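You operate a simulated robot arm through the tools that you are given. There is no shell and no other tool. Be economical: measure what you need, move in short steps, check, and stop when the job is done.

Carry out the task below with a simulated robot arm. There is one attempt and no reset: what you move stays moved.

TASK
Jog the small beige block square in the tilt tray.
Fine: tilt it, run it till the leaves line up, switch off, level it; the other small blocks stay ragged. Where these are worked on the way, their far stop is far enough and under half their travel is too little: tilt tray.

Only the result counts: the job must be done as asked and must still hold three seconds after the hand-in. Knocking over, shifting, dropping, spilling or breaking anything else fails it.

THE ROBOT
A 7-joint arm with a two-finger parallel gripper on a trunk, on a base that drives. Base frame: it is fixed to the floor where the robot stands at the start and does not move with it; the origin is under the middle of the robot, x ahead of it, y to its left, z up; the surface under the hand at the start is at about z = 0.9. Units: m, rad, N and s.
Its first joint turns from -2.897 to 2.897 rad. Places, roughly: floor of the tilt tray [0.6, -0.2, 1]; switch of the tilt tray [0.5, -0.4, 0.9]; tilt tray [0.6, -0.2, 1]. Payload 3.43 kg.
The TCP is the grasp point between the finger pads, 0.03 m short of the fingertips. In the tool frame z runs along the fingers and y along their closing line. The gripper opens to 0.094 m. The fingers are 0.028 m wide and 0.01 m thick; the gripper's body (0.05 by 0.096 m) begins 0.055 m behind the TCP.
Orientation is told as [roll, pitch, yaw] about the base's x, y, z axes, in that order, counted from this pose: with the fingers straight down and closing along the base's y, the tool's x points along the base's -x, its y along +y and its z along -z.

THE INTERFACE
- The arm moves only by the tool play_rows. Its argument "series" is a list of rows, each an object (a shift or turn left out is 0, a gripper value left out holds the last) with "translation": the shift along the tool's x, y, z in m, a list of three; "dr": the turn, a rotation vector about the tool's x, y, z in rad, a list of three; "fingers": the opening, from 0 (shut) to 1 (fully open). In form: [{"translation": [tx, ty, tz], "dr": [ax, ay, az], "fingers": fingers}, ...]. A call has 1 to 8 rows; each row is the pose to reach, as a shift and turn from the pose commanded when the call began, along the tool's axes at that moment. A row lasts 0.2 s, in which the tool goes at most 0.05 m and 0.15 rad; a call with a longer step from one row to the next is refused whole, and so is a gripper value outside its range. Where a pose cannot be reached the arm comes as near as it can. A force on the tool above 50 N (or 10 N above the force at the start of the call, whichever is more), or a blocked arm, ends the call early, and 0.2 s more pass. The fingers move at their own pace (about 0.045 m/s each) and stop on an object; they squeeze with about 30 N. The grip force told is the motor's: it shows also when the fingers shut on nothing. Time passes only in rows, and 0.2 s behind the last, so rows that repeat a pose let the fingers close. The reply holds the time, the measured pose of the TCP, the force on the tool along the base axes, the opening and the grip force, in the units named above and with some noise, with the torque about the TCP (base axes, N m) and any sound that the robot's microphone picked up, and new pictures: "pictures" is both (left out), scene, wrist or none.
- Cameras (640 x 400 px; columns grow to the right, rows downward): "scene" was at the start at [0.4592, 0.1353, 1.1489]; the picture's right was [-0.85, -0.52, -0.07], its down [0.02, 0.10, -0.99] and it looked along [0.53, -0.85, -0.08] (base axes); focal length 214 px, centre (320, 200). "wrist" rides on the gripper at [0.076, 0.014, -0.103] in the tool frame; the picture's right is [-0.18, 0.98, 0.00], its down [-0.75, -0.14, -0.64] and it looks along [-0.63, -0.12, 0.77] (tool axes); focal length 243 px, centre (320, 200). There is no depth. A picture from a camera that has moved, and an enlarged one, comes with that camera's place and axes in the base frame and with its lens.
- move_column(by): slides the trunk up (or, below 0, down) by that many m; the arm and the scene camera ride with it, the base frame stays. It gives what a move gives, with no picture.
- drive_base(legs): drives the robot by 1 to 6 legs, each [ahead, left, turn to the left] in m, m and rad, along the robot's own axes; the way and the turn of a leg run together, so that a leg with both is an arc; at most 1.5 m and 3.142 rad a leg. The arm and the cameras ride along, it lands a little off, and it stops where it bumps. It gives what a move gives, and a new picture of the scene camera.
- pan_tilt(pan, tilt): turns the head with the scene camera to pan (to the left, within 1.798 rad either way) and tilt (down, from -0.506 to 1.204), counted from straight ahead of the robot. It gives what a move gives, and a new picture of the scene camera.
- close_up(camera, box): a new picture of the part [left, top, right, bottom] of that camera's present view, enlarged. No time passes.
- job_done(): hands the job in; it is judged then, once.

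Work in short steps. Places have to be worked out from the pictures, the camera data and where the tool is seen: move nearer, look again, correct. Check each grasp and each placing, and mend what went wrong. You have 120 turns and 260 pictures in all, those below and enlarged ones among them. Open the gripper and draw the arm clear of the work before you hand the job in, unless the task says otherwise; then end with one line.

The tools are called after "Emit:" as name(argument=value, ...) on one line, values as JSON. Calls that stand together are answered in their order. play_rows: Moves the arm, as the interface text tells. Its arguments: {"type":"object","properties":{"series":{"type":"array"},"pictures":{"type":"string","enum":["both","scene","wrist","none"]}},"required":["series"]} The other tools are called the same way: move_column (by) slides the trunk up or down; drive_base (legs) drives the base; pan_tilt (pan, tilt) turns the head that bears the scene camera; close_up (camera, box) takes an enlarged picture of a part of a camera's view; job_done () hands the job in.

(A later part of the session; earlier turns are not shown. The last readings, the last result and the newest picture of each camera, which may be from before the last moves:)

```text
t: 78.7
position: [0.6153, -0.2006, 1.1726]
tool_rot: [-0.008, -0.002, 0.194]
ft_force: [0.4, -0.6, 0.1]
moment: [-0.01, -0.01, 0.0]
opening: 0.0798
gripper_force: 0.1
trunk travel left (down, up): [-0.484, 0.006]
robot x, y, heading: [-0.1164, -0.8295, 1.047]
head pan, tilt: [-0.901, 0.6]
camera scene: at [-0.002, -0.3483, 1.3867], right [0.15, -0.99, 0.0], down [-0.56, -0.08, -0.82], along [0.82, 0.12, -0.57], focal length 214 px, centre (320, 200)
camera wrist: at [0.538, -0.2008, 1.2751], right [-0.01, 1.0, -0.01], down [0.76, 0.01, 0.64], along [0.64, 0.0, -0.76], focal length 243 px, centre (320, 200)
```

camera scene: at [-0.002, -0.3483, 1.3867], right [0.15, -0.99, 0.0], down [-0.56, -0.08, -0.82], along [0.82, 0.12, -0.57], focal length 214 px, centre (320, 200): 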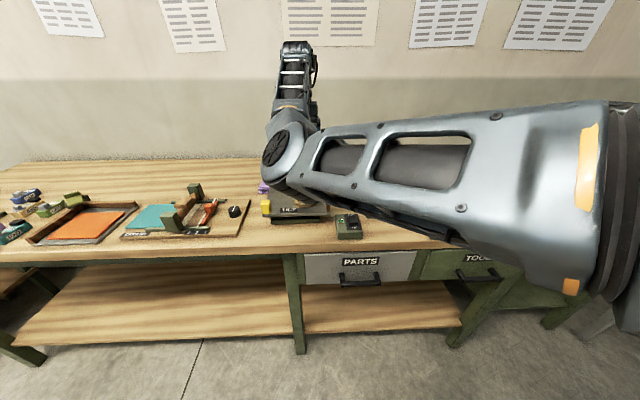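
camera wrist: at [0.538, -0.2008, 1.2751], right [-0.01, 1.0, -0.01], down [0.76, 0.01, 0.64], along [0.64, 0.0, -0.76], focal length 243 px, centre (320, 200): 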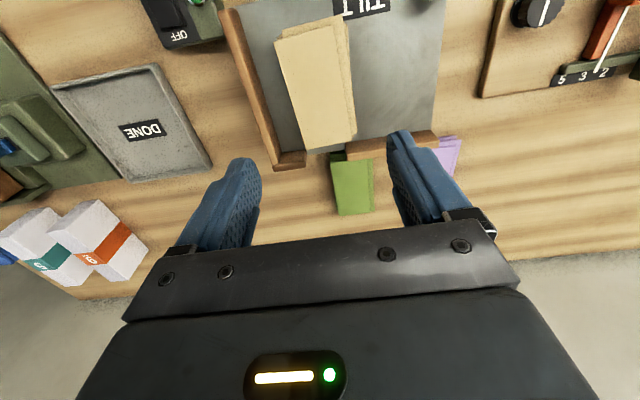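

Block lies in the tray. Now I inspect the handle and switch closely.

Emit:
close_up(camera="scene", box=[240, 170, 380, 250])

```text
4.57 times, centred on (310, 210) of scene
camera zoom: at [-0.002, -0.3483, 1.3867], right [0.15, -0.99, 0.0], down [-0.56, -0.08, -0.82], along [0.82, 0.12, -0.57], focal length 980 px, centre (366, 154)
```

zoom: 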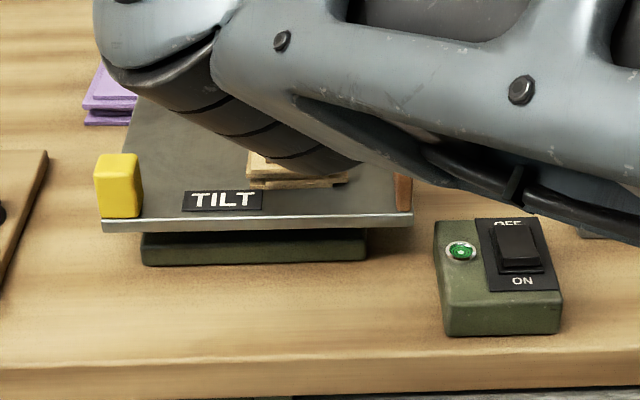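

Handle is at about (0.52,-0.097), top ≈1.0. I shift the base so the hand comes above it.

Emit:
drive_base(legs=[[0.043, 0.134, 0]])

Emit:
close_up(camera="wrist", box=[0, 0, 640, 400])

```text
t: 80.0
position: [0.5206, -0.0976, 1.1712]
tool_rot: [-0.007, -0.003, 0.191]
ft_force: [0.5, 0.8, 0.2]
moment: [0.01, 0.01, -0.01]
opening: 0.0797
gripper_force: 0.0
trunk travel left (down, up): [-0.484, 0.006]
robot x, y, heading: [-0.2103, -0.7282, 1.043]
head pan, tilt: [-0.901, 0.6]
camera scene: at [-0.0978, -0.2439, 1.3869], right [0.15, -0.99, 0.0], down [-0.56, -0.08, -0.82], along [0.82, 0.12, -0.57], focal length 214 px, centre (320, 200)
```

scene: 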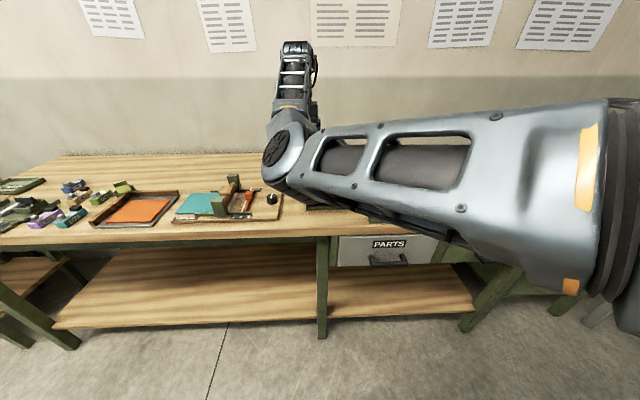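

```text
1.00 times, centred on (320, 200) of wrist (not enlarged: the box is as wide or as high as the picture)
camera zoom: at [0.4426, -0.097, 1.2751], right [-0.01, 1.0, -0.01], down [0.76, 0.01, 0.65], along [0.65, 0.0, -0.76], focal length 243 px, centre (320, 200)
```

zoom: 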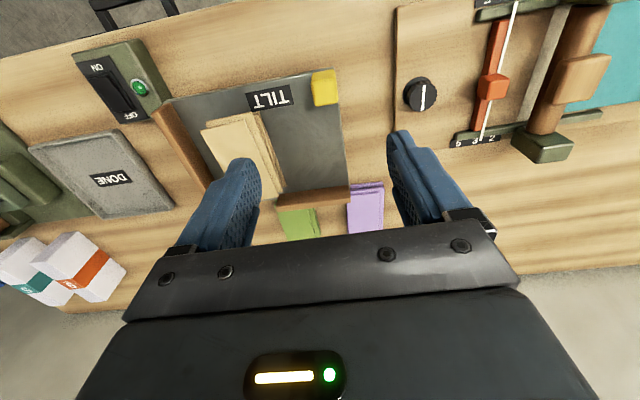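

Handle lies directly below. I open and lower most of the way, then check.

Emit:
play_rows(series=[{"translation": [0, 0.003, 0.04], "fingers": 0.85}, {"translation": [0, 0.003, 0.08]}, {"translation": [0, 0.003, 0.11]}, {"translation": [0, 0.003, 0.13]}])

```text
t: 81.0
position: [0.5213, -0.0932, 1.042]
tool_rot: [-0.01, -0.003, 0.192]
ft_force: [-0.5, -1.0, -0.4]
moment: [-0.01, 0.0, -0.01]
opening: 0.0798
gripper_force: 0.0
trunk travel left (down, up): [-0.484, 0.006]
robot x, y, heading: [-0.2153, -0.7298, 1.045]
head pan, tilt: [-0.901, 0.6]
camera scene: at [-0.098, -0.2438, 1.3869], right [0.15, -0.99, 0.0], down [-0.56, -0.08, -0.83], along [0.82, 0.12, -0.56], focal length 214 px, centre (320, 200)
camera wrist: at [0.4424, -0.094, 1.1449], right [-0.01, 1.0, -0.01], down [0.76, 0.01, 0.65], along [0.65, 0.0, -0.76], focal length 243 px, centre (320, 200)
```

scene: 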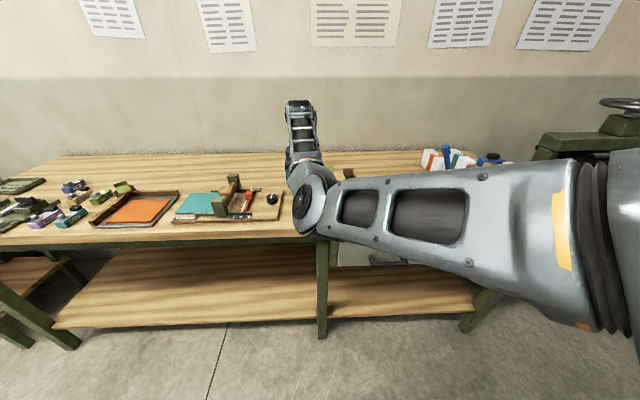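
wrist: 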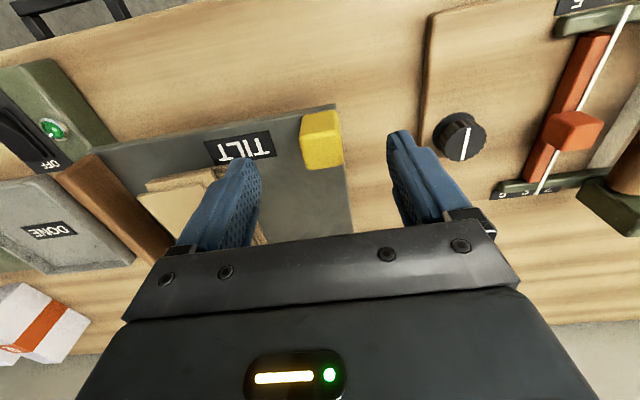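

Well centred. I lower to 1.0 and close on the handle.

Emit:
play_rows(series=[{"translation": [0, 0, 0.02]}, {"translation": [0, 0, 0.042]}, {"translation": [0, 0, 0.042], "fingers": 0.1}, {"translation": [0, 0, 0.042], "fingers": 0.1}, {"translation": [0, 0, 0.042], "fingers": 0.1}, {"translation": [0, 0, 0.042], "fingers": 0.1}], pictures="wrist")

```text
t: 82.5
position: [0.5203, -0.093, 1.0014]
tool_rot: [-0.007, -0.002, 0.193]
ft_force: [1.6, 8.3, 0.3]
moment: [0.17, 0.32, -0.39]
opening: 0.0325
gripper_force: 37.4
trunk travel left (down, up): [-0.484, 0.006]
robot x, y, heading: [-0.2087, -0.7225, 1.05]
head pan, tilt: [-0.901, 0.6]
camera wrist: at [0.4429, -0.094, 1.1039], right [-0.01, 1.0, -0.01], down [0.76, 0.01, 0.65], along [0.65, 0.0, -0.76], focal length 243 px, centre (320, 200)
```

wrist: 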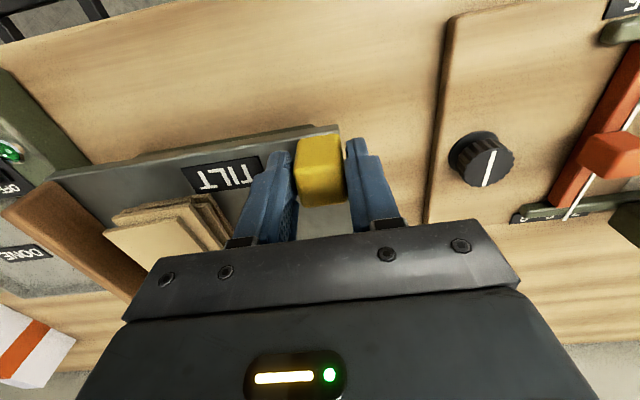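

Handle gripped. I lift 1.5 cm and read how the tray moves.

Emit:
play_rows(series=[{"translation": [0, 0, -0.005]}, {"translation": [0, 0, -0.01]}, {"translation": [0, 0, -0.015]}], pictures="wrist")

```text
t: 83.2
position: [0.5205, -0.0959, 1.0147]
tool_rot: [-0.01, -0.002, 0.191]
ft_force: [5.6, -2.5, -8.2]
moment: [0.82, 0.1, -0.24]
opening: 0.0296
gripper_force: 28.8
trunk travel left (down, up): [-0.484, 0.006]
robot x, y, heading: [-0.2131, -0.7338, 1.05]
head pan, tilt: [-0.901, 0.6]
camera wrist: at [0.4436, -0.0959, 1.1176], right [-0.01, 1.0, -0.01], down [0.76, 0.01, 0.65], along [0.65, 0.0, -0.76], focal length 243 px, centre (320, 200)
```

wrist: 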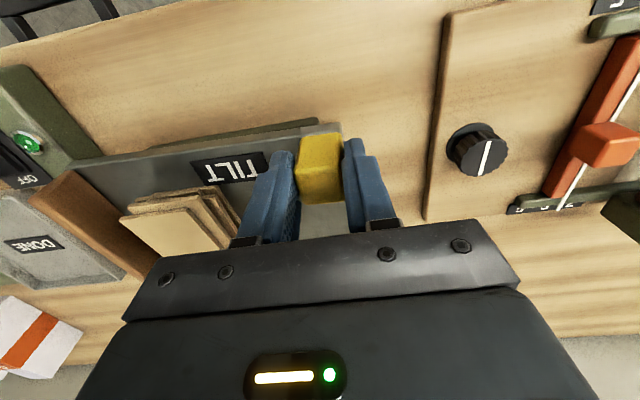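

The tray lifts at the handle, tilting toward the walled corner (back-right). I continue the lift along that arc, turning the tool along.

Emit:
play_rows(series=[{"translation": [-0.0005, -0.0006, -0.009], "dr": [-0.05, 0.04, 0]}, {"translation": [-0.001, -0.0015, -0.018], "dr": [-0.09, 0.074, 0]}, {"translation": [-0.002, -0.0026, -0.028], "dr": [-0.124, 0.1, 0]}, {"translation": [-0.003, -0.004, -0.037], "dr": [-0.155, 0.127, 0]}], pictures="wrist")

```text
t: 84.0
position: [0.5245, -0.1028, 1.0331]
tool_rot: [0.09, 0.087, 0.187]
ft_force: [14.3, 4.4, -14.1]
moment: [1.26, -0.17, -0.01]
opening: 0.0288
gripper_force: 44.7
trunk travel left (down, up): [-0.484, 0.006]
robot x, y, heading: [-0.2097, -0.7249, 1.043]
head pan, tilt: [-0.901, 0.6]
stopped in row 3: the force on the tool passed its limit at 54 N (the readings are from after the stop); the commanded pose is now the measured one
camera wrist: at [0.4582, -0.1107, 1.143], right [0.01, 1.0, 0.07], down [0.83, -0.05, 0.56], along [0.56, 0.06, -0.83], focal length 243 px, centre (320, 200)
```

wrist: 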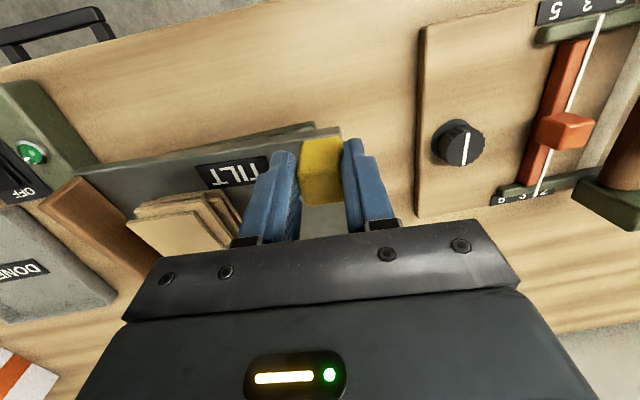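

The torque shows the tray wants to roll only: the hinge runs along the right wall. I correct the tool's tilt accordingly without lifting.

Emit:
play_rows(series=[{"translation": [0, 0, 0], "dr": [-0.02, -0.03, 0]}, {"translation": [0, 0, 0], "dr": [-0.045, -0.06, 0]}, {"translation": [0, 0, 0], "dr": [-0.065, -0.087, 0]}], pictures="none")

```text
t: 84.8
position: [0.523, -0.1032, 1.0335]
tool_rot: [0.152, 0.005, 0.176]
ft_force: [-4.3, -17.0, -8.0]
moment: [-1.45, 1.28, 0.84]
opening: 0.0276
gripper_force: 45.0
trunk travel left (down, up): [-0.484, 0.006]
robot x, y, heading: [-0.2109, -0.7299, 1.049]
head pan, tilt: [-0.901, 0.6]
```

The balance lies in between: roll ≈0.12, pitch ≈0.075, i.e. a diagonal hinge. I set that and lift a little further along the arc.

Emit:
play_rows(series=[{"translation": [-0.002, 0.002, 0], "dr": [0.015, 0.035, 0]}, {"translation": [-0.0037, 0.0034, 0], "dr": [0.027, 0.07, 0]}, {"translation": [-0.0049, 0.0025, -0.006], "dr": [0.005, 0.084, 0]}, {"translation": [-0.0061, 0.0016, -0.012], "dr": [-0.017, 0.098, 0]}], pictures="wrist")

```text
t: 85.4
position: [0.5258, -0.1045, 1.0346]
tool_rot: [0.125, 0.073, 0.181]
ft_force: [-10.9, -10.6, 5.9]
moment: [0.34, -0.47, 0.2]
opening: 0.0279
gripper_force: 45.2
trunk travel left (down, up): [-0.484, 0.006]
robot x, y, heading: [-0.2085, -0.7297, 1.05]
head pan, tilt: [-0.901, 0.6]
stopped in row 3: the force on the tool passed its limit at 53 N (the readings are from after the stop); the commanded pose is now the measured one
camera wrist: at [0.4591, -0.1152, 1.1441], right [0.01, 0.99, 0.11], down [0.82, -0.07, 0.56], along [0.57, 0.08, -0.82], focal length 243 px, centre (320, 200)
```

wrist: 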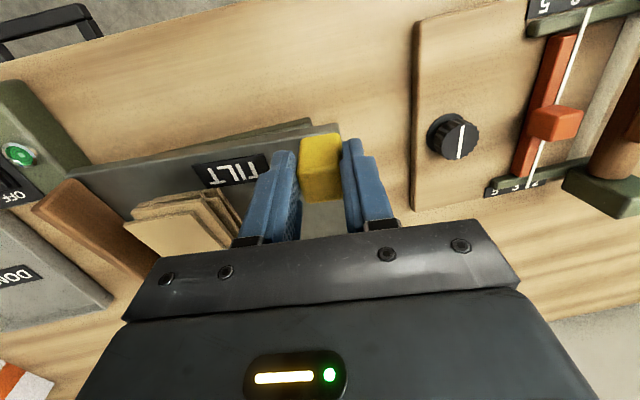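

It stops at the same height again (z≈1.034), likely the far stop. One more straight pull up to confirm.

Emit:
play_rows(series=[{"translation": [0, 0.0006, -0.004]}, {"translation": [0, 0.0012, -0.008]}, {"translation": [0, 0.0018, -0.012]}], pictures="none")

```text
t: 86.2
position: [0.5288, -0.1054, 1.0417]
tool_rot: [0.12, 0.077, 0.176]
ft_force: [10.2, -25.5, -40.3]
moment: [0.37, -0.13, 0.59]
opening: 0.0288
gripper_force: 44.5
trunk travel left (down, up): [-0.484, 0.006]
robot x, y, heading: [-0.2074, -0.7304, 1.05]
head pan, tilt: [-0.901, 0.6]
```

Emit:
close_up(camera="wrist", box=[0, 60, 400, 310])

```text
1.60 times, centred on (200, 185) of wrist
camera zoom: at [0.462, -0.1163, 1.1505], right [0.02, 0.99, 0.1], down [0.82, -0.07, 0.56], along [0.57, 0.08, -0.82], focal length 388 px, centre (512, 224)
```

zoom: 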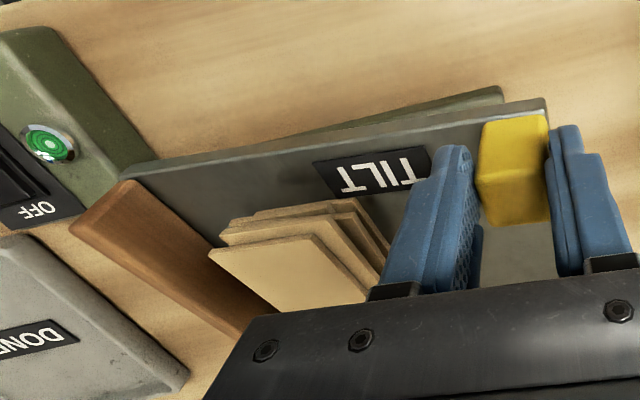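

The handle is still held and moved up another 7 mm, so it may be hinge friction rather than the stop. I continue slowly along the arc.

Emit:
play_rows(series=[{"translation": [-0.0005, -0.0004, -0.0025], "dr": [-0.01, 0.006, 0]}, {"translation": [-0.001, -0.0008, -0.005], "dr": [-0.02, 0.012, 0]}, {"translation": [-0.0015, -0.0012, -0.0075], "dr": [-0.03, 0.018, 0]}, {"translation": [-0.002, -0.0016, -0.01], "dr": [-0.04, 0.024, 0]}], pictures="wrist")

```text
t: 87.2
position: [0.5296, -0.1062, 1.0484]
tool_rot: [0.156, 0.104, 0.182]
ft_force: [-0.3, -35.1, -45.0]
moment: [-0.43, 0.11, 0.35]
opening: 0.0282
gripper_force: 44.9
trunk travel left (down, up): [-0.484, 0.006]
robot x, y, heading: [-0.211, -0.73, 1.048]
head pan, tilt: [-0.901, 0.6]
camera wrist: at [0.4668, -0.122, 1.161], right [0.02, 0.99, 0.13], down [0.84, -0.09, 0.53], along [0.54, 0.1, -0.84], focal length 243 px, centre (320, 200)
```

wrist: 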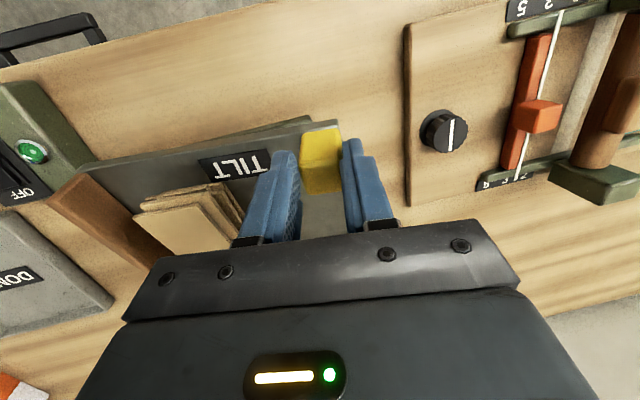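

The handle now slips in the fingers while the tray stays: it's at its stop. I relax the pull and open the fingers to see if the tilt holds.

Emit:
play_rows(series=[{"translation": [0, 0.0005, 0.004]}, {"translation": [0, 0.001, 0.008]}, {"translation": [0, 0.001, 0.008], "fingers": 0.5}, {"translation": [0, 0.001, 0.008], "fingers": 0.8}, {"translation": [0, 0.001, 0.008], "fingers": 0.8}], pictures="wrist")

```text
t: 88.4
position: [0.5297, -0.1002, 1.0492]
tool_rot: [0.167, 0.093, 0.186]
ft_force: [-0.1, 0.3, -0.7]
moment: [0.06, -0.01, 0.01]
opening: 0.0752
gripper_force: 0.0
trunk travel left (down, up): [-0.484, 0.006]
robot x, y, heading: [-0.2122, -0.7338, 1.047]
head pan, tilt: [-0.901, 0.6]
camera wrist: at [0.4657, -0.1169, 1.1589], right [0.02, 0.99, 0.14], down [0.84, -0.09, 0.54], along [0.54, 0.11, -0.83], focal length 243 px, centre (320, 200)
```

wrist: 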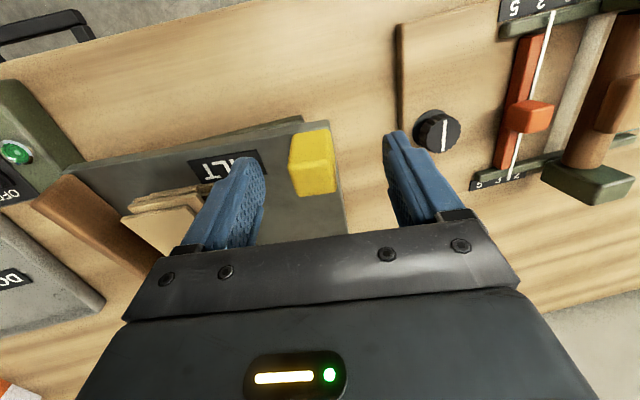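

The tilt seems to hold. I lift away and level the tool to look.

Emit:
play_rows(series=[{"translation": [0.003, 0.005, -0.03]}, {"translation": [0.006, 0.01, -0.06], "dr": [0.05, -0.03, 0]}, {"translation": [0.009, 0.015, -0.09], "dr": [0.11, -0.06, 0]}, {"translation": [0.012, 0.022, -0.13], "dr": [0.165, -0.093, 0]}, {"translation": [0.012, 0.022, -0.13], "dr": [0.165, -0.093, 0]}])

Emit:
close_up(camera="wrist", box=[60, 20, 420, 245])

```text
t: 89.6
position: [0.5318, -0.1032, 1.1811]
tool_rot: [-0.002, 0.003, 0.178]
ft_force: [0.1, 0.4, -0.5]
moment: [0.0, 0.01, 0.01]
opening: 0.0752
gripper_force: 0.0
trunk travel left (down, up): [-0.484, 0.006]
robot x, y, heading: [-0.2111, -0.7279, 1.051]
head pan, tilt: [-0.901, 0.6]
camera scene: at [-0.0976, -0.2446, 1.3868], right [0.15, -0.99, 0.0], down [-0.56, -0.08, -0.83], along [0.82, 0.12, -0.56], focal length 214 px, centre (320, 200)
camera wrist: at [0.4544, -0.1023, 1.2847], right [0.01, 1.0, 0.0], down [0.77, 0.0, 0.64], along [0.64, -0.01, -0.77], focal length 243 px, centre (320, 200)
```

scene: 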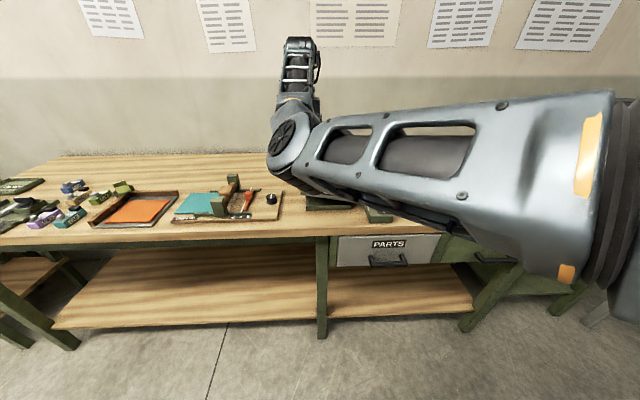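
wrist: 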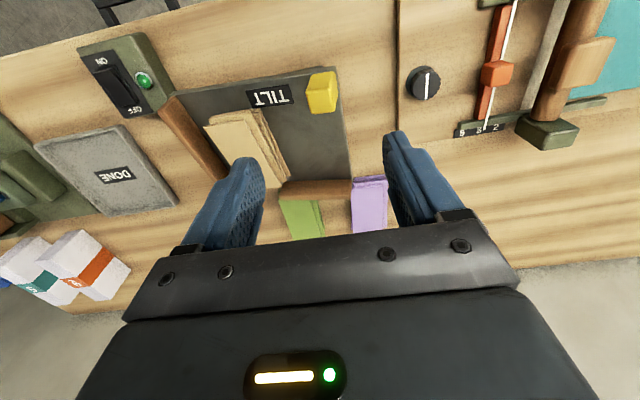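

```text
1.78 times, centred on (240, 132) of wrist
camera zoom: at [0.4544, -0.1023, 1.2847], right [0.01, 1.0, 0.0], down [0.77, 0.0, 0.64], along [0.64, -0.01, -0.77], focal length 431 px, centre (462, 320)
```

zoom: 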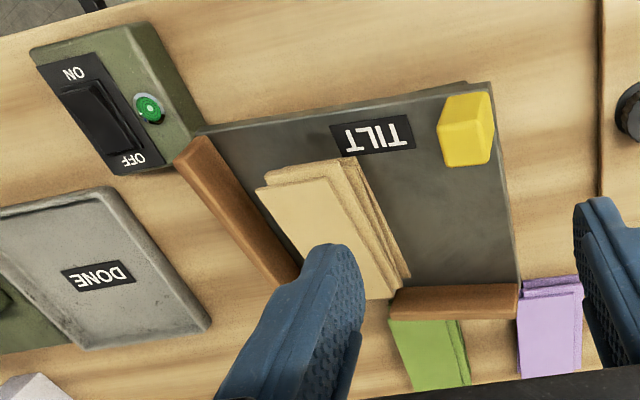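

The tray stays tilted. Rocker centre ≈(0.527,-0.374), ON toward the front. I drive the base so the hand is above the ON side, closing the fingers.

Emit:
drive_base(legs=[[-0.253, -0.114, 0]])

Emit:
play_rows(series=[{"translation": [0, 0, 0.01], "fingers": 0}, {"translation": [0, 0, 0.02], "fingers": 0}, {"translation": [0, 0, 0.03], "fingers": 0}, {"translation": [0, 0, 0.04], "fingers": 0}, {"translation": [0, 0, 0.05], "fingers": 0}])

```text
t: 91.6
position: [0.5067, -0.3767, 1.1816]
tool_rot: [-0.001, 0.005, 0.175]
ft_force: [0.0, -0.3, 0.6]
moment: [-0.02, -0.01, -0.01]
opening: 0.0751
gripper_force: 0.1
trunk travel left (down, up): [-0.484, 0.006]
robot x, y, heading: [-0.2363, -1.0052, 1.047]
head pan, tilt: [-0.901, 0.6]
camera scene: at [-0.1232, -0.5187, 1.3868], right [0.14, -0.99, 0.0], down [-0.56, -0.08, -0.82], along [0.82, 0.12, -0.57], focal length 214 px, centre (320, 200)
```

scene: 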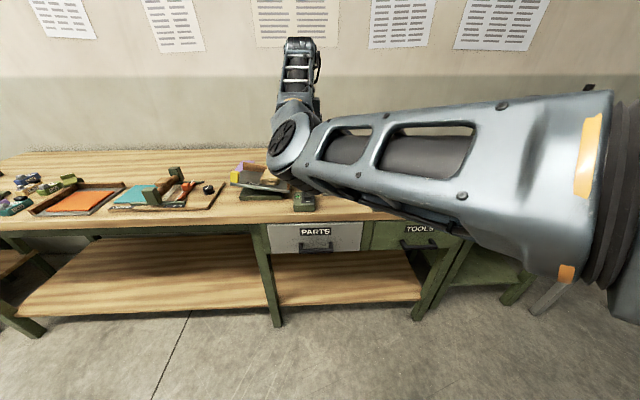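

```text
t: 92.8
position: [0.5061, -0.3787, 1.1316]
tool_rot: [-0.001, 0.0, 0.177]
ft_force: [0.2, 1.0, -0.8]
moment: [0.0, -0.03, 0.0]
opening: 0.0
gripper_force: 27.2
trunk travel left (down, up): [-0.484, 0.006]
robot x, y, heading: [-0.24, -1.0045, 1.043]
head pan, tilt: [-0.901, 0.6]
camera scene: at [-0.1232, -0.5188, 1.3869], right [0.14, -0.99, 0.0], down [-0.56, -0.08, -0.83], along [0.82, 0.12, -0.56], focal length 214 px, centre (320, 200)
camera wrist: at [0.4292, -0.378, 1.235], right [0.01, 1.0, 0.0], down [0.77, -0.01, 0.64], along [0.64, -0.01, -0.77], focal length 243 px, centre (320, 200)
```

scene: 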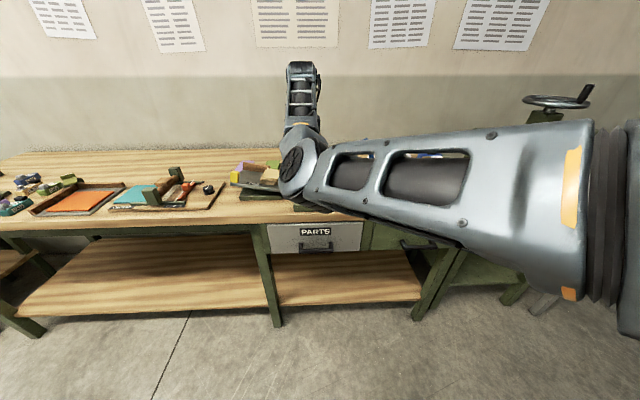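
wrist: 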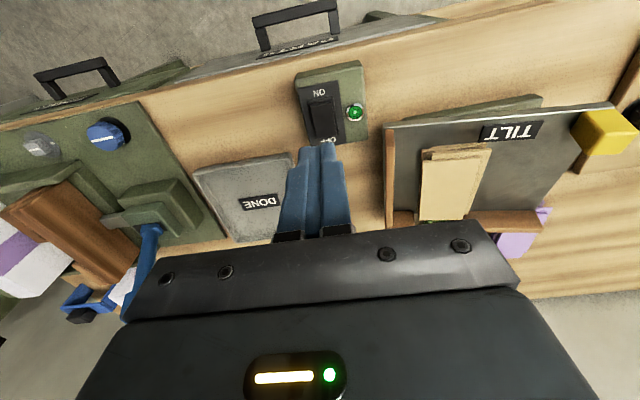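

Emit:
close_up(camera="wrist", box=[270, 50, 640, 270])

Emit:
close_up(camera="wrist", box=[280, 50, 390, 160])

Emit:
close_up(camera="scene", box=[215, 145, 335, 225])

```text
1.73 times, centred on (455, 160) of wrist
camera zoom: at [0.4292, -0.378, 1.235], right [0.01, 1.0, 0.0], down [0.77, -0.01, 0.64], along [0.64, -0.01, -0.77], focal length 420 px, centre (86, 269)
```

zoom: 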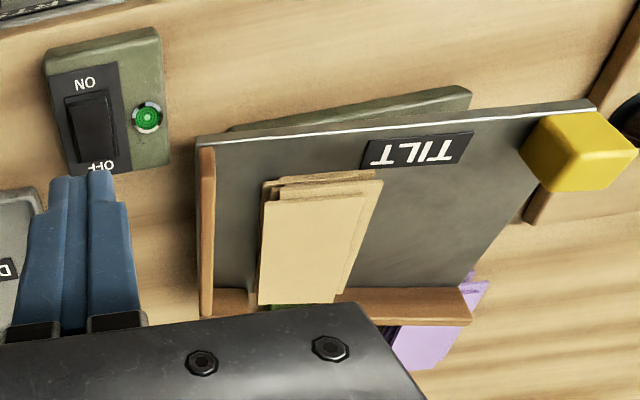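

```text
3.64 times, centred on (335, 105) of wrist
camera zoom: at [0.4292, -0.378, 1.235], right [0.01, 1.0, 0.0], down [0.77, -0.01, 0.64], along [0.64, -0.01, -0.77], focal length 882 px, centre (266, 546)
```

zoom: 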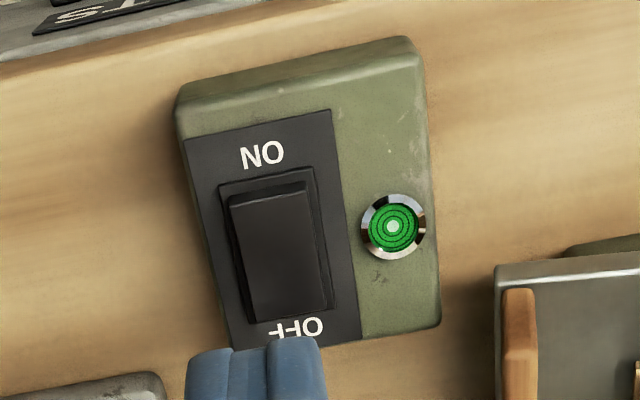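

```text
5.00 times, centred on (275, 185) of scene
camera zoom: at [-0.1232, -0.5188, 1.3869], right [0.14, -0.99, 0.0], down [-0.56, -0.08, -0.83], along [0.82, 0.12, -0.56], focal length 1072 px, centre (545, 275)
```

zoom: 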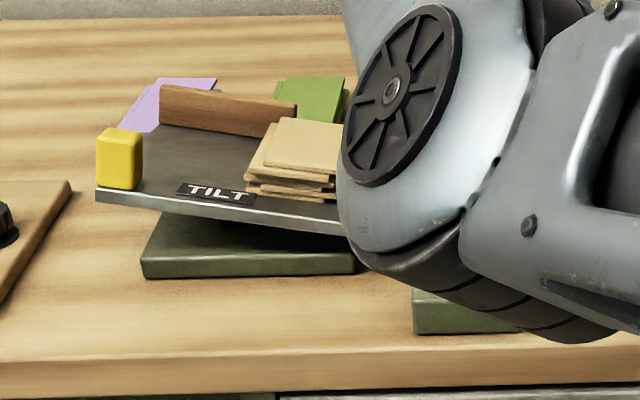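

Tray clearly tilted at its stop. Rocker triangulates to centre (0.540,-0.375), z≈0.945, ON end near x≈0.525. I move above the ON end and lower to just above it.

Emit:
play_rows(series=[{"translation": [-0.0141, -0.0005, 0.03]}, {"translation": [-0.0141, -0.0005, 0.06]}, {"translation": [-0.0141, -0.0005, 0.09]}, {"translation": [-0.0141, -0.0005, 0.12]}, {"translation": [-0.0141, -0.0005, 0.135]}], pictures="wrist")

```text
t: 94.0
position: [0.5183, -0.3771, 0.9948]
tool_rot: [0.002, 0.002, 0.176]
ft_force: [-0.2, -0.4, -0.8]
moment: [0.01, -0.01, 0.0]
opening: 0.0001
gripper_force: 29.8
trunk travel left (down, up): [-0.484, 0.006]
robot x, y, heading: [-0.2385, -1.0043, 1.049]
head pan, tilt: [-0.901, 0.6]
camera wrist: at [0.4417, -0.3767, 1.0984], right [0.01, 1.0, 0.0], down [0.77, -0.01, 0.64], along [0.64, -0.01, -0.77], focal length 243 px, centre (320, 200)
```

wrist: 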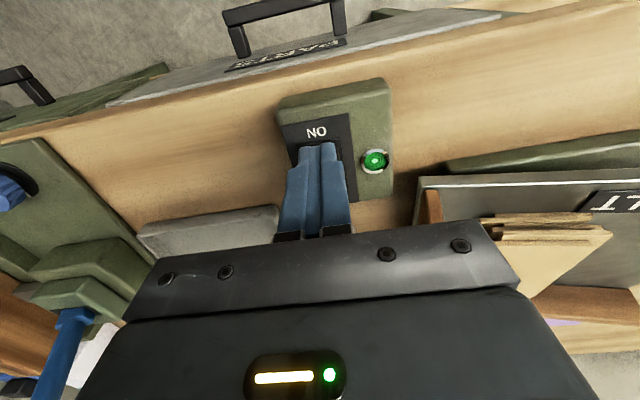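

Fingertip is just above the ON end. I press down gently in small steps.

Emit:
play_rows(series=[{"translation": [-0.004, 0, 0.005]}, {"translation": [-0.004, 0, 0.01]}, {"translation": [-0.004, 0, 0.014]}], pictures="none")

```text
t: 94.8
position: [0.5233, -0.3744, 0.9808]
tool_rot: [-0.001, 0.004, 0.175]
ft_force: [-0.1, -0.4, -0.7]
moment: [-0.02, 0.02, -0.03]
opening: 0.0
gripper_force: 30.0
trunk travel left (down, up): [-0.484, 0.006]
robot x, y, heading: [-0.2363, -1.0037, 1.045]
head pan, tilt: [-0.901, 0.6]
```

Emit:
play_rows(series=[{"translation": [0, 0, 0.004]}, {"translation": [0, 0, 0.008]}, {"translation": [0, 0, 0.012]}], pictures="none")

```text
t: 95.6
position: [0.5246, -0.3751, 0.9744]
tool_rot: [0.0, -0.003, 0.178]
ft_force: [-15.5, -6.4, 35.9]
moment: [-0.09, 0.03, 0.15]
opening: 0.0001
gripper_force: 29.6
trunk travel left (down, up): [-0.484, 0.006]
robot x, y, heading: [-0.2365, -1.0022, 1.047]
head pan, tilt: [-0.901, 0.6]
```

Pressing with 36 N, no sound noted yet. I lift off and look.

Emit:
play_rows(series=[{"translation": [0.005, 0, -0.03]}, {"translation": [0.03, 0, -0.07]}, {"translation": [0.03, 0, -0.11]}], pictures="wrist")

Emit:
close_up(camera="wrist", box=[260, 40, 640, 260])

```text
t: 96.4
position: [0.4939, -0.3816, 1.0813]
tool_rot: [-0.003, 0.005, 0.177]
ft_force: [-1.0, 0.6, 0.3]
moment: [0.0, -0.01, 0.01]
opening: 0.0
gripper_force: 30.0
trunk travel left (down, up): [-0.484, 0.006]
robot x, y, heading: [-0.2348, -1.005, 1.041]
head pan, tilt: [-0.901, 0.6]
camera wrist: at [0.4162, -0.3806, 1.1846], right [0.01, 1.0, 0.0], down [0.77, -0.01, 0.64], along [0.64, -0.01, -0.77], focal length 243 px, centre (320, 200)
```

wrist: 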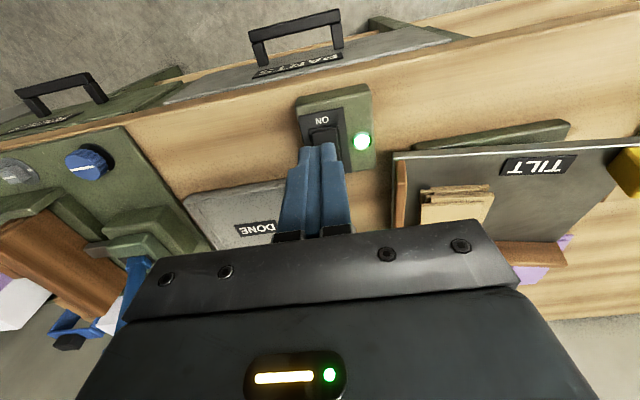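

```text
1.68 times, centred on (450, 150) of wrist
camera zoom: at [0.4162, -0.3806, 1.1846], right [0.01, 1.0, 0.0], down [0.77, -0.01, 0.64], along [0.64, -0.01, -0.77], focal length 409 px, centre (101, 284)
```

zoom: 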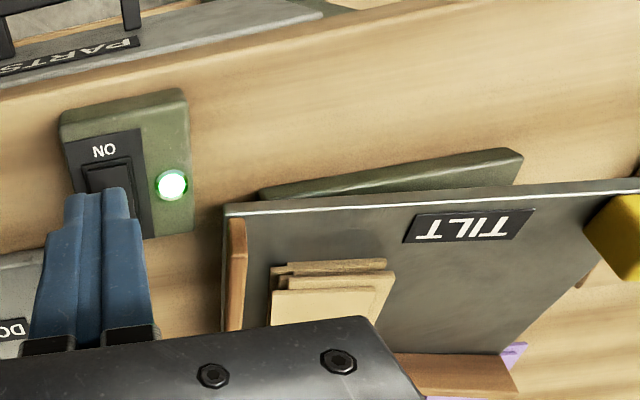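

The lamp is bright now: it runs. I raise the hand for a better view and wait while watching the leaves.

Emit:
play_rows(series=[{"translation": [0.0, 0, -0.04]}, {"translation": [0.0, 0, -0.08]}, {"translation": [0.0, 0, -0.08]}, {"translation": [0.0, 0, -0.08]}, {"translation": [0.0, 0, -0.08]}, {"translation": [0.0, 0, -0.08]}], pictures="none")

Emit:
close_up(camera="wrist", box=[340, 60, 600, 240])

```text
t: 97.8
position: [0.4955, -0.3802, 1.1614]
tool_rot: [-0.001, 0.003, 0.177]
ft_force: [0.1, 0.1, 0.7]
moment: [0.0, 0.0, 0.01]
opening: 0.0
gripper_force: 30.0
trunk travel left (down, up): [-0.484, 0.006]
robot x, y, heading: [-0.2407, -1.0044, 1.042]
head pan, tilt: [-0.901, 0.6]
```

```text
2.22 times, centred on (470, 150) of wrist
camera zoom: at [0.4178, -0.3795, 1.2652], right [0.01, 1.0, 0.0], down [0.77, -0.01, 0.64], along [0.64, -0.01, -0.77], focal length 539 px, centre (-13, 311)
```

zoom: 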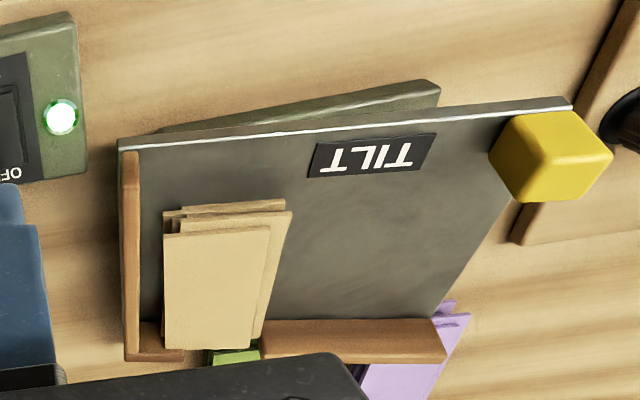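

The stack is sliding toward the corner. I wait more.

Emit:
play_rows(series=[{}, {}, {}, {}, {}, {}, {}, {}], pictures="none")

Emit:
close_up(camera="wrist", box=[340, 60, 600, 240])

```text
t: 99.6
position: [0.4955, -0.3807, 1.1613]
tool_rot: [-0.001, 0.003, 0.176]
ft_force: [0.1, 0.2, 0.2]
moment: [0.03, -0.01, -0.03]
opening: 0.0002
gripper_force: 29.8
trunk travel left (down, up): [-0.484, 0.006]
robot x, y, heading: [-0.2398, -1.0062, 1.048]
head pan, tilt: [-0.901, 0.6]
```

```text
2.22 times, centred on (470, 150) of wrist
camera zoom: at [0.4179, -0.3795, 1.2652], right [0.01, 1.0, 0.0], down [0.77, -0.01, 0.64], along [0.64, -0.01, -0.77], focal length 539 px, centre (-13, 311)
```

zoom: 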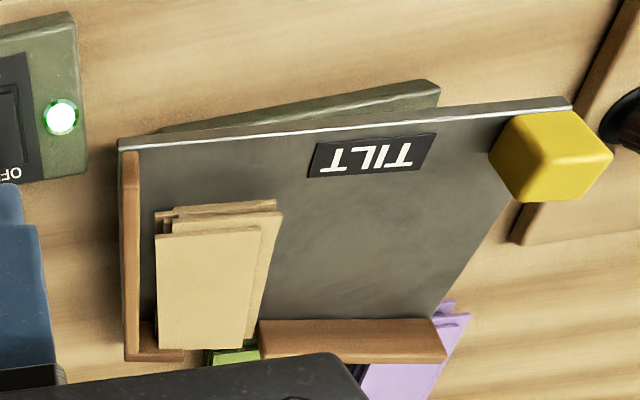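

It moves slowly toward the side wall; I keep waiting.

Emit:
play_rows(series=[{}, {}, {}, {}, {}, {}, {}, {}], pictures="none")

Emit:
play_rows(series=[{}, {}, {}, {}, {}, {}, {}, {}], pictures="none")

Emit:
play_rows(series=[{}, {}, {}, {}, {}, {}, {}, {}], pictures="none")

Emit:
close_up(camera="wrist", box=[340, 60, 600, 240])

```text
t: 101.4
position: [0.4954, -0.3794, 1.1613]
tool_rot: [-0.001, 0.004, 0.176]
ft_force: [0.3, 0.3, 1.1]
moment: [0.03, 0.0, -0.03]
opening: 0.0
gripper_force: 30.5
trunk travel left (down, up): [-0.484, 0.006]
robot x, y, heading: [-0.2375, -1.0022, 1.047]
head pan, tilt: [-0.901, 0.6]
```

```text
t: 103.2
position: [0.4936, -0.3794, 1.1616]
tool_rot: [-0.002, 0.004, 0.176]
ft_force: [-0.1, -0.4, 0.3]
moment: [0.0, 0.03, -0.01]
opening: 0.0
gripper_force: 29.9
trunk travel left (down, up): [-0.484, 0.006]
robot x, y, heading: [-0.2368, -1.0054, 1.044]
head pan, tilt: [-0.901, 0.6]
```

```text
t: 105.0
position: [0.4956, -0.3792, 1.1609]
tool_rot: [-0.001, 0.003, 0.177]
ft_force: [-0.1, 0.1, 0.0]
moment: [-0.02, -0.01, -0.01]
opening: 0.0
gripper_force: 29.8
trunk travel left (down, up): [-0.484, 0.006]
robot x, y, heading: [-0.2413, -1.0036, 1.042]
head pan, tilt: [-0.901, 0.6]
```

```text
2.22 times, centred on (470, 150) of wrist
camera zoom: at [0.4179, -0.3795, 1.2652], right [0.01, 1.0, 0.0], down [0.77, -0.01, 0.64], along [0.64, -0.01, -0.77], focal length 539 px, centre (-13, 311)
```

zoom: 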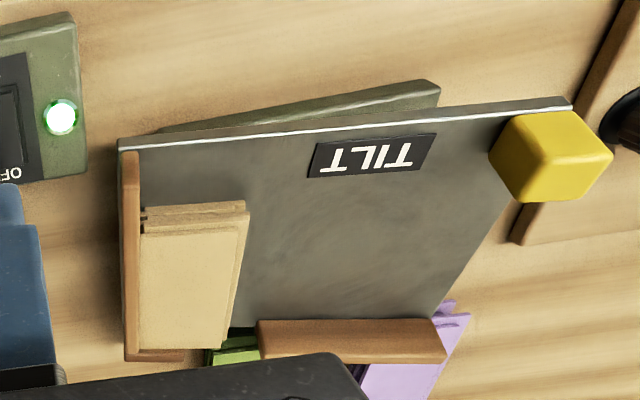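

The leaves have reached the wall and are nearly aligned; I wait a little longer.

Emit:
play_rows(series=[{}, {}, {}, {}, {}, {}, {}, {}], pictures="none")

Emit:
play_rows(series=[{}, {}, {}, {}, {}, {}, {}, {}], pictures="none")

Emit:
close_up(camera="wrist", box=[370, 120, 500, 220])

```text
t: 106.8
position: [0.4943, -0.3805, 1.1623]
tool_rot: [0.0, 0.003, 0.176]
ft_force: [0.3, -0.3, -1.2]
moment: [-0.02, 0.01, -0.02]
opening: 0.0
gripper_force: 29.8
trunk travel left (down, up): [-0.484, 0.006]
robot x, y, heading: [-0.2401, -0.9995, 1.042]
head pan, tilt: [-0.901, 0.6]
```

```text
t: 108.6
position: [0.4947, -0.3807, 1.1612]
tool_rot: [-0.001, 0.003, 0.177]
ft_force: [-0.2, 0.5, 0.4]
moment: [-0.01, -0.02, 0.0]
opening: 0.0
gripper_force: 29.8
trunk travel left (down, up): [-0.484, 0.006]
robot x, y, heading: [-0.2383, -1.0057, 1.05]
head pan, tilt: [-0.901, 0.6]
```

```text
4.00 times, centred on (435, 170) of wrist
camera zoom: at [0.4179, -0.3795, 1.2652], right [0.01, 1.0, 0.0], down [0.77, -0.01, 0.64], along [0.64, -0.01, -0.77], focal length 970 px, centre (-140, 320)
```

zoom: 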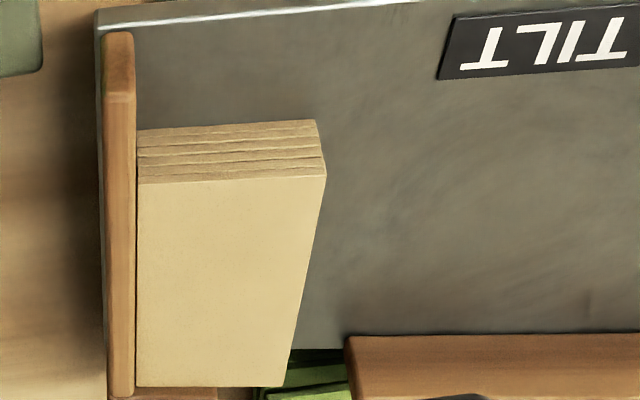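

The leaves are square. I go to the OFF end of the rocker now.

Emit:
play_rows(series=[{"translation": [-0.03, -0.001, 0.02]}, {"translation": [-0.0637, -0.0016, 0.05]}, {"translation": [-0.0637, -0.0016, 0.09]}, {"translation": [-0.0637, -0.0016, 0.13]}, {"translation": [-0.0637, -0.0016, 0.165]}], pictures="wrist")

```text
t: 109.8
position: [0.5568, -0.371, 0.9949]
tool_rot: [0.001, 0.0, 0.178]
ft_force: [0.2, 0.1, 0.6]
moment: [0.0, -0.05, 0.01]
opening: 0.0002
gripper_force: 29.9
trunk travel left (down, up): [-0.484, 0.006]
robot x, y, heading: [-0.239, -1.0059, 1.045]
head pan, tilt: [-0.901, 0.6]
camera wrist: at [0.479, -0.3703, 1.0978], right [0.01, 1.0, 0.0], down [0.77, -0.01, 0.64], along [0.64, -0.01, -0.77], focal length 243 px, centre (320, 200)
```

wrist: 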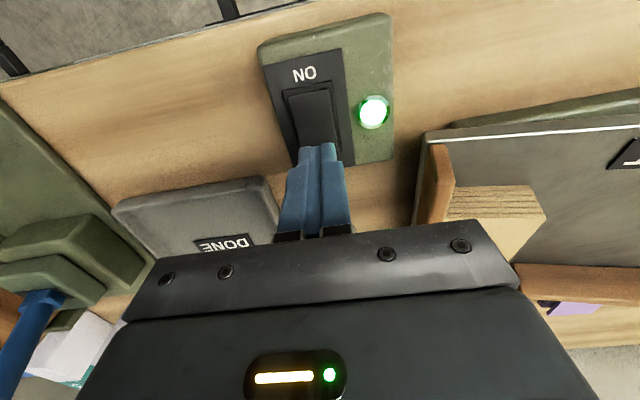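

Positioned over the OFF end; pressing.

Emit:
play_rows(series=[{"translation": [0, 0, 0.007]}, {"translation": [0, 0, 0.014]}, {"translation": [0, 0, 0.02]}, {"translation": [0, 0, 0.025]}], pictures="none")

Emit:
play_rows(series=[{"translation": [0, 0, -0.03]}, {"translation": [0.03, 0, -0.07]}, {"translation": [0.06, 0, -0.1]}, {"translation": [0.06, 0, -0.14]}], pictures="wrist")

```text
t: 110.8
position: [0.5568, -0.37, 0.9764]
tool_rot: [0.002, -0.004, 0.176]
ft_force: [-6.0, 1.7, 33.4]
moment: [-0.09, 0.63, -0.09]
opening: 0.0
gripper_force: 29.7
trunk travel left (down, up): [-0.484, 0.006]
robot x, y, heading: [-0.2407, -1.0017, 1.044]
head pan, tilt: [-0.901, 0.6]
```

```text
t: 111.8
position: [0.5001, -0.3824, 1.1077]
tool_rot: [0.0, 0.004, 0.176]
ft_force: [0.8, -0.7, 0.2]
moment: [0.05, 0.03, -0.02]
opening: 0.0001
gripper_force: 29.9
trunk travel left (down, up): [-0.484, 0.006]
robot x, y, heading: [-0.2376, -1.0015, 1.046]
head pan, tilt: [-0.901, 0.6]
camera wrist: at [0.4225, -0.3805, 1.2116], right [0.01, 1.0, 0.0], down [0.77, -0.01, 0.64], along [0.64, -0.01, -0.77], focal length 243 px, centre (320, 200)
```

wrist: 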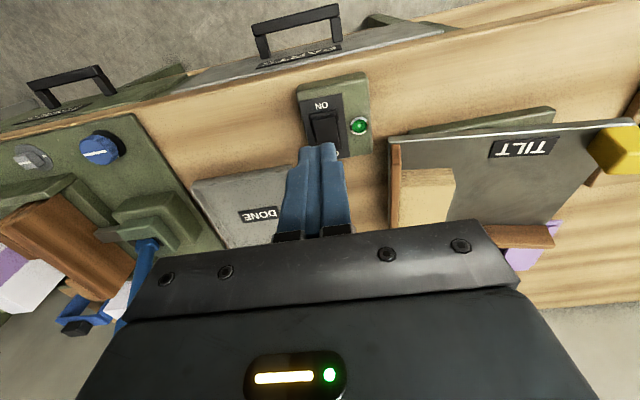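

Lamp is off. I raise the hand and drive back over the handle to push it down level.

Emit:
play_rows(series=[{"translation": [0, 0, -0.04]}, {"translation": [0, 0, -0.075]}], pictures="none")

Emit:
drive_base(legs=[[0.257, 0.122, 0]])

Emit:
close_up(camera="wrist", box=[0, 0, 640, 400])

```text
t: 112.4
position: [0.4983, -0.3796, 1.184]
tool_rot: [-0.003, 0.005, 0.18]
ft_force: [0.8, 0.4, -0.2]
moment: [0.03, 0.04, 0.01]
opening: 0.0
gripper_force: 29.9
trunk travel left (down, up): [-0.484, 0.006]
robot x, y, heading: [-0.2358, -1.0064, 1.05]
head pan, tilt: [-0.901, 0.6]
```

```text
t: 114.3
position: [0.5227, -0.1014, 1.1836]
tool_rot: [0.0, -0.001, 0.177]
ft_force: [0.4, -0.4, -0.5]
moment: [0.0, -0.02, -0.04]
opening: 0.0002
gripper_force: 29.7
trunk travel left (down, up): [-0.484, 0.006]
robot x, y, heading: [-0.2189, -0.7223, 1.042]
head pan, tilt: [-0.901, 0.6]
camera scene: at [-0.1008, -0.2401, 1.3869], right [0.14, -0.99, 0.0], down [-0.56, -0.08, -0.83], along [0.82, 0.12, -0.56], focal length 214 px, centre (320, 200)
```

scene: 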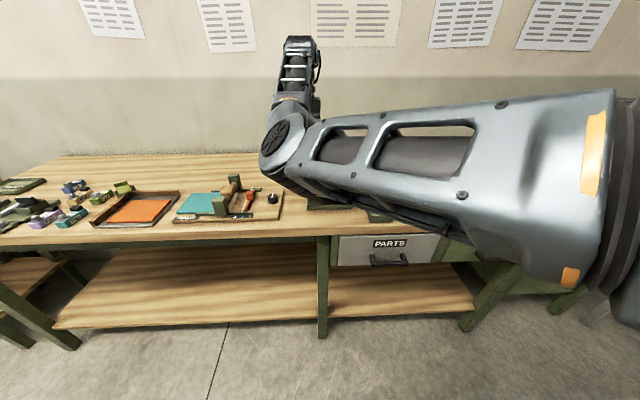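

```text
1.00 times, centred on (320, 200) of wrist (not enlarged: the box is as wide or as high as the picture)
camera zoom: at [0.4446, -0.1007, 1.2867], right [0.01, 1.0, 0.0], down [0.77, -0.01, 0.64], along [0.64, -0.01, -0.77], focal length 243 px, centre (320, 200)
```

zoom: 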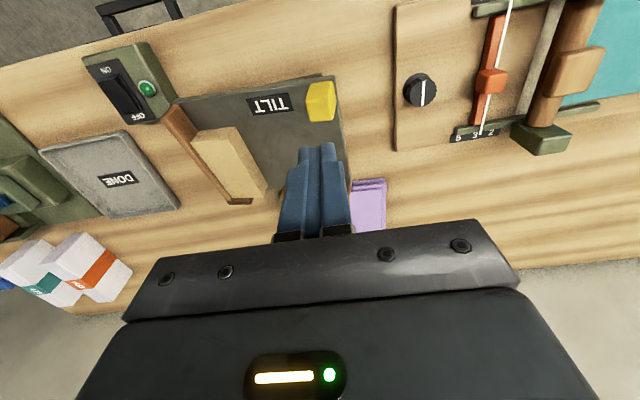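

Handle is right below. I lower to near its top and then push down slowly.

Emit:
play_rows(series=[{"translation": [-0.002, 0, 0.04]}, {"translation": [-0.002, 0, 0.08]}, {"translation": [-0.002, 0, 0.105]}], pictures="none")

Emit:
play_rows(series=[{"translation": [0, 0, 0.005]}, {"translation": [0, 0, 0.01]}, {"translation": [0, 0, 0.015]}, {"translation": [0, 0, 0.02]}], pictures="wrist")

```text
t: 115.1
position: [0.523, -0.0986, 1.0781]
tool_rot: [-0.001, 0.003, 0.175]
ft_force: [0.1, 1.3, -0.9]
moment: [0.02, 0.0, -0.01]
opening: 0.0
gripper_force: 29.9
trunk travel left (down, up): [-0.484, 0.006]
robot x, y, heading: [-0.2163, -0.7257, 1.039]
head pan, tilt: [-0.901, 0.6]
```

```text
t: 116.1
position: [0.5215, -0.1005, 1.0599]
tool_rot: [0.0, 0.002, 0.177]
ft_force: [-3.2, 0.5, 8.8]
moment: [0.1, 0.13, 0.05]
opening: 0.0
gripper_force: 30.2
trunk travel left (down, up): [-0.484, 0.006]
robot x, y, heading: [-0.2168, -0.724, 1.045]
head pan, tilt: [-0.901, 0.6]
camera wrist: at [0.4457, -0.0998, 1.1636], right [0.01, 1.0, 0.0], down [0.77, -0.01, 0.64], along [0.64, -0.01, -0.77], focal length 243 px, centre (320, 200)
```

wrist: 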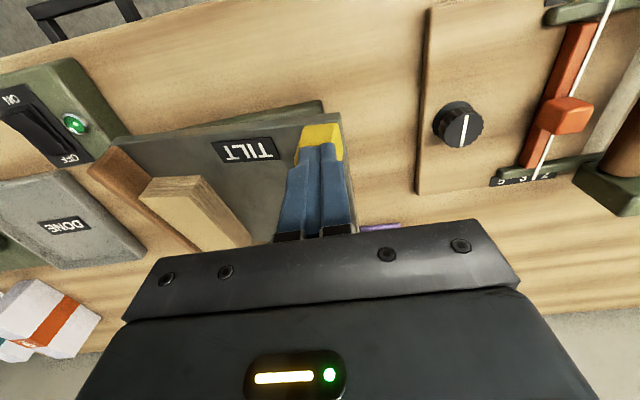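

Contact with 9 N. I continue pushing down slowly.

Emit:
play_rows(series=[{"translation": [0.0005, 0, 0.005]}, {"translation": [0.001, 0, 0.01]}, {"translation": [0.0015, 0, 0.015]}, {"translation": [0.002, 0.001, 0.02]}, {"translation": [0.003, 0.001, 0.025]}], pictures="wrist")

```text
t: 117.3
position: [0.5193, -0.0998, 1.0336]
tool_rot: [-0.001, 0.001, 0.175]
ft_force: [-7.3, 5.2, 8.9]
moment: [0.24, 0.27, -0.02]
opening: 0.0
gripper_force: 30.4
trunk travel left (down, up): [-0.484, 0.006]
robot x, y, heading: [-0.2174, -0.7264, 1.05]
head pan, tilt: [-0.901, 0.6]
camera wrist: at [0.4426, -0.0996, 1.1366], right [0.01, 1.0, 0.0], down [0.77, -0.01, 0.64], along [0.64, -0.01, -0.77], focal length 243 px, centre (320, 200)
```

wrist: 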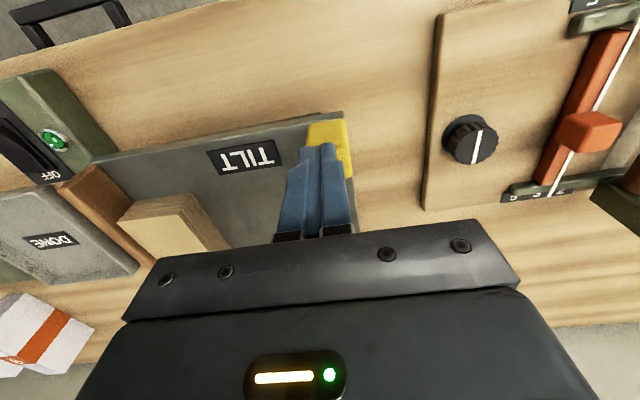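

Almost level. I push until it meets the lower stop.

Emit:
play_rows(series=[{"translation": [0, 0, 0.004]}, {"translation": [0, 0, 0.008]}, {"translation": [0, 0, 0.012]}], pictures="wrist")

```text
t: 118.3
position: [0.5219, -0.1003, 1.0279]
tool_rot: [0.001, -0.005, 0.173]
ft_force: [-5.3, -4.5, 18.0]
moment: [-0.2, 0.36, -0.02]
opening: 0.0
gripper_force: 30.1
trunk travel left (down, up): [-0.484, 0.006]
robot x, y, heading: [-0.2147, -0.7253, 1.049]
head pan, tilt: [-0.901, 0.6]
stopped in row 3: the force on the tool passed its limit at 52 N (the readings are from after the stop); the commanded pose is now the measured one
camera wrist: at [0.4439, -0.0995, 1.1309], right [0.01, 1.0, 0.0], down [0.76, -0.01, 0.65], along [0.65, 0.0, -0.76], focal length 243 px, centre (320, 200)
```

wrist: 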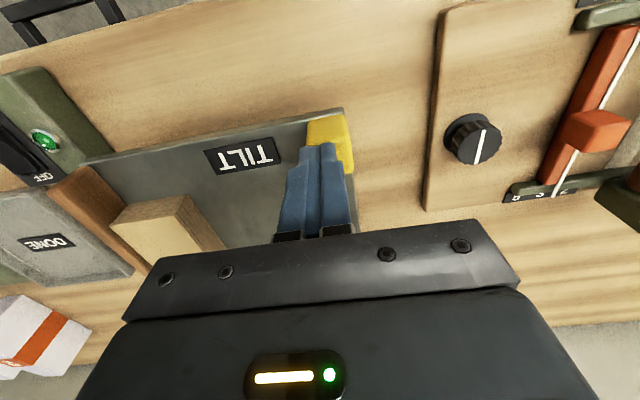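

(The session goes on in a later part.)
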